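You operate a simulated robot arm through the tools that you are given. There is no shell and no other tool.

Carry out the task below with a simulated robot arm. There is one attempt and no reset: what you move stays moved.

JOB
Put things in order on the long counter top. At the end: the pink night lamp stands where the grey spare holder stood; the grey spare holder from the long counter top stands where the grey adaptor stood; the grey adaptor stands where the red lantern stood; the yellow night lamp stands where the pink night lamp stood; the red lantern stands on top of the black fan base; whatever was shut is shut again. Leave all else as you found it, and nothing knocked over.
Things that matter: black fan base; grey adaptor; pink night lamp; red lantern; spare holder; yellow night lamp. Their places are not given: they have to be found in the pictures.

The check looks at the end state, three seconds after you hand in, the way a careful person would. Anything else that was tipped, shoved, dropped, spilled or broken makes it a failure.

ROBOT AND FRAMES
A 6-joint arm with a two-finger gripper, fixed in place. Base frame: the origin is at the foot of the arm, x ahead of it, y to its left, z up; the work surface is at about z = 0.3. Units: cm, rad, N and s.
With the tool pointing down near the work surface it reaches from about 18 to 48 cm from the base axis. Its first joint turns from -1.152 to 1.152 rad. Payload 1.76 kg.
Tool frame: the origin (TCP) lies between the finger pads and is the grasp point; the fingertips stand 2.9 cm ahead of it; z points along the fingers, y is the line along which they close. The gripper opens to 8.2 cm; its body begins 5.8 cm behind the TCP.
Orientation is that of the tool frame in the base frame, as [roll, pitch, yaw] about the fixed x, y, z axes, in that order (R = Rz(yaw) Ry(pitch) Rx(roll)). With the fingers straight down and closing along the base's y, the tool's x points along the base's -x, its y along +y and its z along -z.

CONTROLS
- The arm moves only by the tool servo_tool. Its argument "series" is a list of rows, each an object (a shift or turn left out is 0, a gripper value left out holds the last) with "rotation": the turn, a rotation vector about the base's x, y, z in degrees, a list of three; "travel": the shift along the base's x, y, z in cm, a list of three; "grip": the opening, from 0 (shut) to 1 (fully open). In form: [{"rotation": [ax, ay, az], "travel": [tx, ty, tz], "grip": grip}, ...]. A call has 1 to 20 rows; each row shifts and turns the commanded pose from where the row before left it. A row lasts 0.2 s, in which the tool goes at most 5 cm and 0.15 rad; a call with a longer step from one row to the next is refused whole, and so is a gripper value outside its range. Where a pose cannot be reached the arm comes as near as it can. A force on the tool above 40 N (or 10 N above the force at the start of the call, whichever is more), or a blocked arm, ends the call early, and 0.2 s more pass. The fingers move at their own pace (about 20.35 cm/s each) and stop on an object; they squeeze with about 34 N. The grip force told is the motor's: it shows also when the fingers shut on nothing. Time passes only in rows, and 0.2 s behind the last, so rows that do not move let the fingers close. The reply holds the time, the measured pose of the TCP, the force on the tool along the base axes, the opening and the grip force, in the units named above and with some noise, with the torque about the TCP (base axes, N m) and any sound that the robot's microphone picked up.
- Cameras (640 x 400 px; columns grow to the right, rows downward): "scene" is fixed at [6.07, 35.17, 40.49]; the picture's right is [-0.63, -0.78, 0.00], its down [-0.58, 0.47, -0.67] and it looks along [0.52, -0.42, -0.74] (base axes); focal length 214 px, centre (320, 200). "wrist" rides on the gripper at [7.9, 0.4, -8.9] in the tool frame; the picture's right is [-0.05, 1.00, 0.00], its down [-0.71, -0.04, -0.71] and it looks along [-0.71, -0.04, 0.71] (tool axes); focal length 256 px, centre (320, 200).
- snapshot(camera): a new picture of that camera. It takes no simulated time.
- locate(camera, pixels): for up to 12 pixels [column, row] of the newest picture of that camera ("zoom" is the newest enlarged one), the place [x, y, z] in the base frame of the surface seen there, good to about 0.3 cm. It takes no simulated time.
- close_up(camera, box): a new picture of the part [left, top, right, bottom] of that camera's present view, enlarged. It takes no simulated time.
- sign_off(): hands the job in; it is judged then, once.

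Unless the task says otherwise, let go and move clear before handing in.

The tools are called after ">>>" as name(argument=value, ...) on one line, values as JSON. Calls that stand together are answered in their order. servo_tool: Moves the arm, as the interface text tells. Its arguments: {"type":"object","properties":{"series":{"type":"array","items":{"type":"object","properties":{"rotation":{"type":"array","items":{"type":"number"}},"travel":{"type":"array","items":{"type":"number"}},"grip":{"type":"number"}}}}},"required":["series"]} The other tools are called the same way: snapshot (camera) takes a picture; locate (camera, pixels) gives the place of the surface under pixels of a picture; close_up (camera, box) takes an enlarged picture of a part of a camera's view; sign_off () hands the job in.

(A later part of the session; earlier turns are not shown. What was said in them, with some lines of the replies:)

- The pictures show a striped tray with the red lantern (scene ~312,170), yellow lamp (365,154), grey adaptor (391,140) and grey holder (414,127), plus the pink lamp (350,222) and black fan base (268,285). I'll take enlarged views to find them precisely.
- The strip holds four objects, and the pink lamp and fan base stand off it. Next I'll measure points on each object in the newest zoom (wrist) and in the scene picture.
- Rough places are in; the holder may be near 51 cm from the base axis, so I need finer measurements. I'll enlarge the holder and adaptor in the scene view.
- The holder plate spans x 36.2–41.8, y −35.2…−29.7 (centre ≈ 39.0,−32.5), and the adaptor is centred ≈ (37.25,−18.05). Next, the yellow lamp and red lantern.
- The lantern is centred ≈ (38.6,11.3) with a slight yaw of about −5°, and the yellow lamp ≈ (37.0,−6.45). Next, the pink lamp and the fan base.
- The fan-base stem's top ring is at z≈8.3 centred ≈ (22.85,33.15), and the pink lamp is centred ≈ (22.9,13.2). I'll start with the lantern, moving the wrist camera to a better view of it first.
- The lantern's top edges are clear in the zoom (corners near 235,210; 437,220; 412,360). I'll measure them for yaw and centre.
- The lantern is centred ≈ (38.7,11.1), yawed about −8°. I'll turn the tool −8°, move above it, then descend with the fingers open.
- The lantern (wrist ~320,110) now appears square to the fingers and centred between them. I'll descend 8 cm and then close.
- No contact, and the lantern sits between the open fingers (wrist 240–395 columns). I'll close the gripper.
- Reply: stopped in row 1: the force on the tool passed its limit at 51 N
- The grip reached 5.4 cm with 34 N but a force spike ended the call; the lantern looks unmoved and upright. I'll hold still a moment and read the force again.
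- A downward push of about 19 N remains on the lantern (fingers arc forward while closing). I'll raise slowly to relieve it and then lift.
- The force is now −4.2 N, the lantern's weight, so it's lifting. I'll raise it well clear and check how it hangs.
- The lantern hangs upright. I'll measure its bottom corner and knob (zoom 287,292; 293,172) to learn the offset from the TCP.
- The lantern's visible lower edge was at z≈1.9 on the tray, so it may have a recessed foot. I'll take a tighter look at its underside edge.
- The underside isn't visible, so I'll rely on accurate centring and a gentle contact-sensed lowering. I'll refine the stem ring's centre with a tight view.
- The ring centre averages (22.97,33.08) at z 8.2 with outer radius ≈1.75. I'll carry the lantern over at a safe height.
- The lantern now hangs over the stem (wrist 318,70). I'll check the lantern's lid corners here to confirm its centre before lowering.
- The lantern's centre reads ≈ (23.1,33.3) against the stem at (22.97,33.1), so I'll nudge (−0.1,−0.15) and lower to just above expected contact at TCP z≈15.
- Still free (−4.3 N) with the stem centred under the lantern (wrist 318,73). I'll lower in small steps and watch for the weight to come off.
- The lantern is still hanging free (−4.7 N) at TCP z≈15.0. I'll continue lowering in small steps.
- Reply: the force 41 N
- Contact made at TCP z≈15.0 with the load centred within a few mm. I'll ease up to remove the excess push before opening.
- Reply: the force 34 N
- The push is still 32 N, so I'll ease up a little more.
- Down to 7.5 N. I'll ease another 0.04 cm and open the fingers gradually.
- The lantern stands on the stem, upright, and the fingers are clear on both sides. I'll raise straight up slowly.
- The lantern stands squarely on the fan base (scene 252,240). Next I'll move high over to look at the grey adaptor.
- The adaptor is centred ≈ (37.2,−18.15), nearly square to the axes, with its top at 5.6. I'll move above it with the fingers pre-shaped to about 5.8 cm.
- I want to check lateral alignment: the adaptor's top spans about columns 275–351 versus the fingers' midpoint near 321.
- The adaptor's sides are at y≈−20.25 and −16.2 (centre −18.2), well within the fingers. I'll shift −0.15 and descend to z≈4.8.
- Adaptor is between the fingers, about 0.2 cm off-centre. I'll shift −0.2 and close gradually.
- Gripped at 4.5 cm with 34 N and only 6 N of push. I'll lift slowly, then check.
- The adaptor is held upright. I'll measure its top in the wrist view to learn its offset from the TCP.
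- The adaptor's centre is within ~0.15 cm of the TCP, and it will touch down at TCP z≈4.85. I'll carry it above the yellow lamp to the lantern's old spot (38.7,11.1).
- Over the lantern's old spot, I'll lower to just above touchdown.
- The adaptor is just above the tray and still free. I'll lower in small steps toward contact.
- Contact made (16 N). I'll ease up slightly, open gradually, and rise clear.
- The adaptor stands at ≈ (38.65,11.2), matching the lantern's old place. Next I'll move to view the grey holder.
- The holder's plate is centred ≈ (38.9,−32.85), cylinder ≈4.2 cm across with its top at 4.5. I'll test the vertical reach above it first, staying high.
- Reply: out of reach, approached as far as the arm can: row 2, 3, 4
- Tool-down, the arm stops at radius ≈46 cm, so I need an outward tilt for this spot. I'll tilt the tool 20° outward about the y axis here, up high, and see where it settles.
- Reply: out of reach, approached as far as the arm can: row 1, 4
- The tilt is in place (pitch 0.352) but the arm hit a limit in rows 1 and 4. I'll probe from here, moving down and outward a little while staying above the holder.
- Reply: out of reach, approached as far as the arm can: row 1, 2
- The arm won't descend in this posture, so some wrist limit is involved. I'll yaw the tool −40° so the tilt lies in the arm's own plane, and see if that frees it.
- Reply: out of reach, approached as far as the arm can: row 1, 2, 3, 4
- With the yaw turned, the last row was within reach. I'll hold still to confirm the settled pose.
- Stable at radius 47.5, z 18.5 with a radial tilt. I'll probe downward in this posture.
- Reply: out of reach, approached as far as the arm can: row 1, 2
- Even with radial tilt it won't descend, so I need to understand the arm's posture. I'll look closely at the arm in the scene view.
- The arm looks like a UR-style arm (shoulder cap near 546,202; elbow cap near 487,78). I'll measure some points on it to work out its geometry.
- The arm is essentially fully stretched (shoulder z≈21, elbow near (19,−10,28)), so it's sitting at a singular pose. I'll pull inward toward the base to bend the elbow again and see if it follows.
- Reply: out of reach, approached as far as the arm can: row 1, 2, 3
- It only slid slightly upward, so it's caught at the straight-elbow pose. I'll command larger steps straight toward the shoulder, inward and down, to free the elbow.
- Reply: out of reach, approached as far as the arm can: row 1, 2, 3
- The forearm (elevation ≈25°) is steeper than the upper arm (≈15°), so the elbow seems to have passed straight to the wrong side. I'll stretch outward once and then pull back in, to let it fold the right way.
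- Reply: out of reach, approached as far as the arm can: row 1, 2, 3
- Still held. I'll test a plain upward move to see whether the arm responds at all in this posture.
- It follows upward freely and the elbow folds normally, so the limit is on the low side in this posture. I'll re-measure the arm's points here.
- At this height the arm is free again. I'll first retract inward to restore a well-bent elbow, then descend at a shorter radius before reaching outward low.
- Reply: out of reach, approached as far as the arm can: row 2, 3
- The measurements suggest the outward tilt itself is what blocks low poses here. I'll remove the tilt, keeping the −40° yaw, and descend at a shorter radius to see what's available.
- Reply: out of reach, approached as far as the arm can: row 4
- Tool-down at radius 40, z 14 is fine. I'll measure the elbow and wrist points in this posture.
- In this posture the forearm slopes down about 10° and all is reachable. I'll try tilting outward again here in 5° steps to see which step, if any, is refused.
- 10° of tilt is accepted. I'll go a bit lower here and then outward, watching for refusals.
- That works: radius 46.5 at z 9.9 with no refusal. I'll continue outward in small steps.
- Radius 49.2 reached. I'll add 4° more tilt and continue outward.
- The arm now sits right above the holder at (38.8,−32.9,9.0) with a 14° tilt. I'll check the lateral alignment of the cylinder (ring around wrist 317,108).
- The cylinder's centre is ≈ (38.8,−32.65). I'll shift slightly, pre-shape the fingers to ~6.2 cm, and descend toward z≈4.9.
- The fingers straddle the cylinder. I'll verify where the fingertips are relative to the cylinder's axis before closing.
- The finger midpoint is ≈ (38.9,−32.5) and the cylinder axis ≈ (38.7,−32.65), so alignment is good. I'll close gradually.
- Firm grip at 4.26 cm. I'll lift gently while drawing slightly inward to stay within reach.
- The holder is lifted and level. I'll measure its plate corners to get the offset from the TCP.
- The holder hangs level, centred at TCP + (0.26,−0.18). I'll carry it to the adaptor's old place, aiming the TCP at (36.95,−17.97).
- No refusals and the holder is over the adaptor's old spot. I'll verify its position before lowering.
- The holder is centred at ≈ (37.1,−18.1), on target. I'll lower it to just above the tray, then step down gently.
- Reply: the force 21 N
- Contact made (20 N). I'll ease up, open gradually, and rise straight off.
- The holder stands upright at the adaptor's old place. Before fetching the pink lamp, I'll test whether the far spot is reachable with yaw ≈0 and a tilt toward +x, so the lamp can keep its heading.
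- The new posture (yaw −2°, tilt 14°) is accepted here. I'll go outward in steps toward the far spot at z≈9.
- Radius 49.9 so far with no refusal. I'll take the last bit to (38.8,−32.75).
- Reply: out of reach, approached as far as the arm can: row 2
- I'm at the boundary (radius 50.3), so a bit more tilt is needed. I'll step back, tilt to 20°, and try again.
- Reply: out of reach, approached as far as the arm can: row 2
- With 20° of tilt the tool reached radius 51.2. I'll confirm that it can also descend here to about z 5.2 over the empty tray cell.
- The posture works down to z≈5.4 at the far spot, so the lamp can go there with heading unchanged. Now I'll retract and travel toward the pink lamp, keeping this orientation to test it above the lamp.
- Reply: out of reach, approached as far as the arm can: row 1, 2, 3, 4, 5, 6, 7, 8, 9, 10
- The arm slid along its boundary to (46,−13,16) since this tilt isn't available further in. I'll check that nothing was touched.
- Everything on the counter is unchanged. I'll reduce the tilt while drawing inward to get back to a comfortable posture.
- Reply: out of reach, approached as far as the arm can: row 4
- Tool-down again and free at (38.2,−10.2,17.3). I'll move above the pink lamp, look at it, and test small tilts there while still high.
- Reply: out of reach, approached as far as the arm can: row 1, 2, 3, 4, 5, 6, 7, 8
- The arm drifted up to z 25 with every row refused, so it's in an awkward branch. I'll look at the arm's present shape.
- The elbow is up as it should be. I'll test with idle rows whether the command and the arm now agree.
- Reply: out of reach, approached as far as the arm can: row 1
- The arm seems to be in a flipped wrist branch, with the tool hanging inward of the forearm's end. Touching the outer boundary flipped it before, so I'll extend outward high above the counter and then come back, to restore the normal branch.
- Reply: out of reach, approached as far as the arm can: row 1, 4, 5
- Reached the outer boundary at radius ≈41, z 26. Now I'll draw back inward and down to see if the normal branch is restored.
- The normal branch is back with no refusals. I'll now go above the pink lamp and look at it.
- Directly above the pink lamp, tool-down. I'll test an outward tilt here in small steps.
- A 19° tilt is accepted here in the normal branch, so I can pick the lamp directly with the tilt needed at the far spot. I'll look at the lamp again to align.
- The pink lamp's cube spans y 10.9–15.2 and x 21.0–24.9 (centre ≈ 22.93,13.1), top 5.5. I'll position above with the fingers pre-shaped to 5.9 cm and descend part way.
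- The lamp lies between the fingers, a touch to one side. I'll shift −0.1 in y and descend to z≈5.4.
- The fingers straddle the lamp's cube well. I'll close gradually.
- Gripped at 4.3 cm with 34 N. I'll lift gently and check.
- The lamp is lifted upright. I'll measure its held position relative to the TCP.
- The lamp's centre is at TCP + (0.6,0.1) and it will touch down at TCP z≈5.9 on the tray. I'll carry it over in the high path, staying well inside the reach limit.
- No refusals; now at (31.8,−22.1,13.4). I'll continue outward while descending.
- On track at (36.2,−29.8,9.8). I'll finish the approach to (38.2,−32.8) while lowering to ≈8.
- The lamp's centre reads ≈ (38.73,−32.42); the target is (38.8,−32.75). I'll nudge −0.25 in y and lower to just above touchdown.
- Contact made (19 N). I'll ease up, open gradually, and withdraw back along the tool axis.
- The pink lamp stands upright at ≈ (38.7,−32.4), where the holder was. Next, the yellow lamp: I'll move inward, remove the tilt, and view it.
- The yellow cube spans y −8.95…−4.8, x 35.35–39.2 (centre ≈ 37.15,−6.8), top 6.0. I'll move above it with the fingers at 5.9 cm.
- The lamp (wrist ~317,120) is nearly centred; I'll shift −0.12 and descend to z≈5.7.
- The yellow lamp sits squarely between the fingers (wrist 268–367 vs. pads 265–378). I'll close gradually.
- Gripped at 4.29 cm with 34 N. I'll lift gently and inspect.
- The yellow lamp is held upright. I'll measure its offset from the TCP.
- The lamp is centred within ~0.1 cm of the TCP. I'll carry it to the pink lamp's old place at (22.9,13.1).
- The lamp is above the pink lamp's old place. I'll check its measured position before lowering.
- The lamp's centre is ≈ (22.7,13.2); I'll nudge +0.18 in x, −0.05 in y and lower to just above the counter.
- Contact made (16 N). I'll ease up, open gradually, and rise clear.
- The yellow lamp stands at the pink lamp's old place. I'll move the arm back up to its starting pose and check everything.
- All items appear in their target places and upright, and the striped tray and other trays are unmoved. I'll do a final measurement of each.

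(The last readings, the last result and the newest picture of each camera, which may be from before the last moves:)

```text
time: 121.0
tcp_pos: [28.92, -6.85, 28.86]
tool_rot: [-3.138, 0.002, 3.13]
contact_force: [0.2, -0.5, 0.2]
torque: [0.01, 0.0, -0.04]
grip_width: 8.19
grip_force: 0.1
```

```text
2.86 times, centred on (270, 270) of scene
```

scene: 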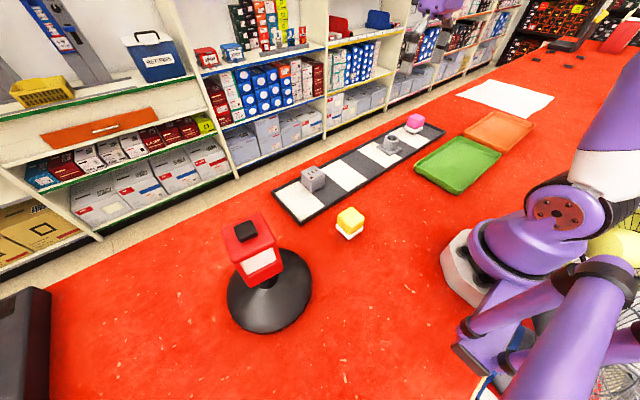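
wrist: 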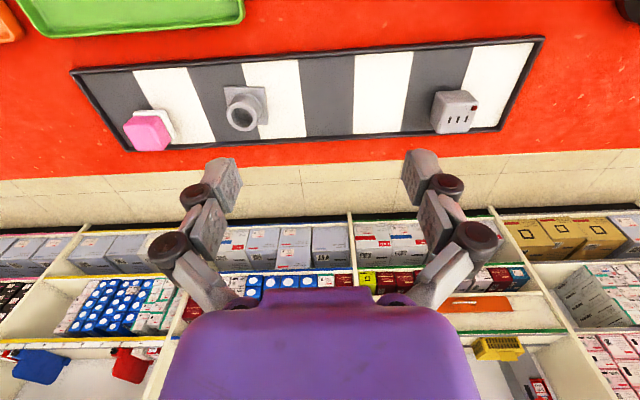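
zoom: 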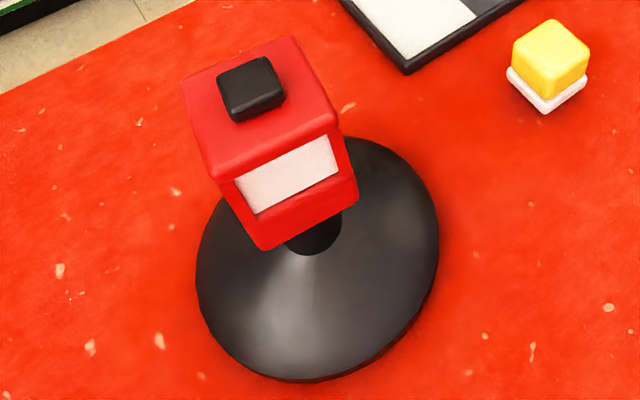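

The lantern stands on the stem; I'll check that its lid is level before handing in.

>>> locate(camera="zoom", pixels=[[188, 85], [220, 172], [332, 118], [290, 45], [252, 85], [258, 240], [352, 190], [310, 245]])

```text
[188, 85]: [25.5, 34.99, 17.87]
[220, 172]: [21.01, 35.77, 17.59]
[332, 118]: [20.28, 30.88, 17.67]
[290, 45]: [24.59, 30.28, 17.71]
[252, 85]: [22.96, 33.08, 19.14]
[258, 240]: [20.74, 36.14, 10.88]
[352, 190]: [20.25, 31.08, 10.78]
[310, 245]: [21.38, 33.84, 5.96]
```

The lid corners all read z≈17.6–17.9, so the lantern is level. It is centred at (22.9,33.0) over the stem at (22.97,33.08). The other items are in place and the arm is clear, so I'm handing in.

>>> sign_off()

```text
The job is handed in.
```

The job is handed in. In the last pictures and measurements every item was upright and in its new place, and the arm was back at its starting pose with the gripper open. I haven't seen the check's verdict.

| Item | Now stands | Measured centre (x, y) | Aim (x, y) |
|---|---|---|---|
| Red lantern | on top of the black fan base, level | 22.9, 33.0 | 22.97, 33.08 |
| Grey adaptor | where the red lantern stood | about 38.65, 11.2 | 38.7, 11.1 |
| Grey spare holder | where the grey adaptor stood | 37.0, −17.8 | 37.2, −18.15 |
| Pink night lamp | where the grey spare holder stood | about 38.7, −32.4 | 38.8, −32.75 |
| Yellow night lamp | where the pink night lamp stood | about 23, 13.1 | 22.9, 13.1 |

- **Accuracy:** all five are within about 0.4 cm of where they should be. The pink lamp and the holder are the furthest off. Each place reading is good to about 0.3 cm.
- **Far spot:** the holder's old place was beyond what the arm reaches with the tool straight down, so I worked there with a tilted grip. While finding that grip, the arm several times slid along its reach limit above the counter. No contact showed in the readings, and the pictures showed nothing disturbed.
- **Shut things:** nothing had to be opened, so there was nothing to shut again.
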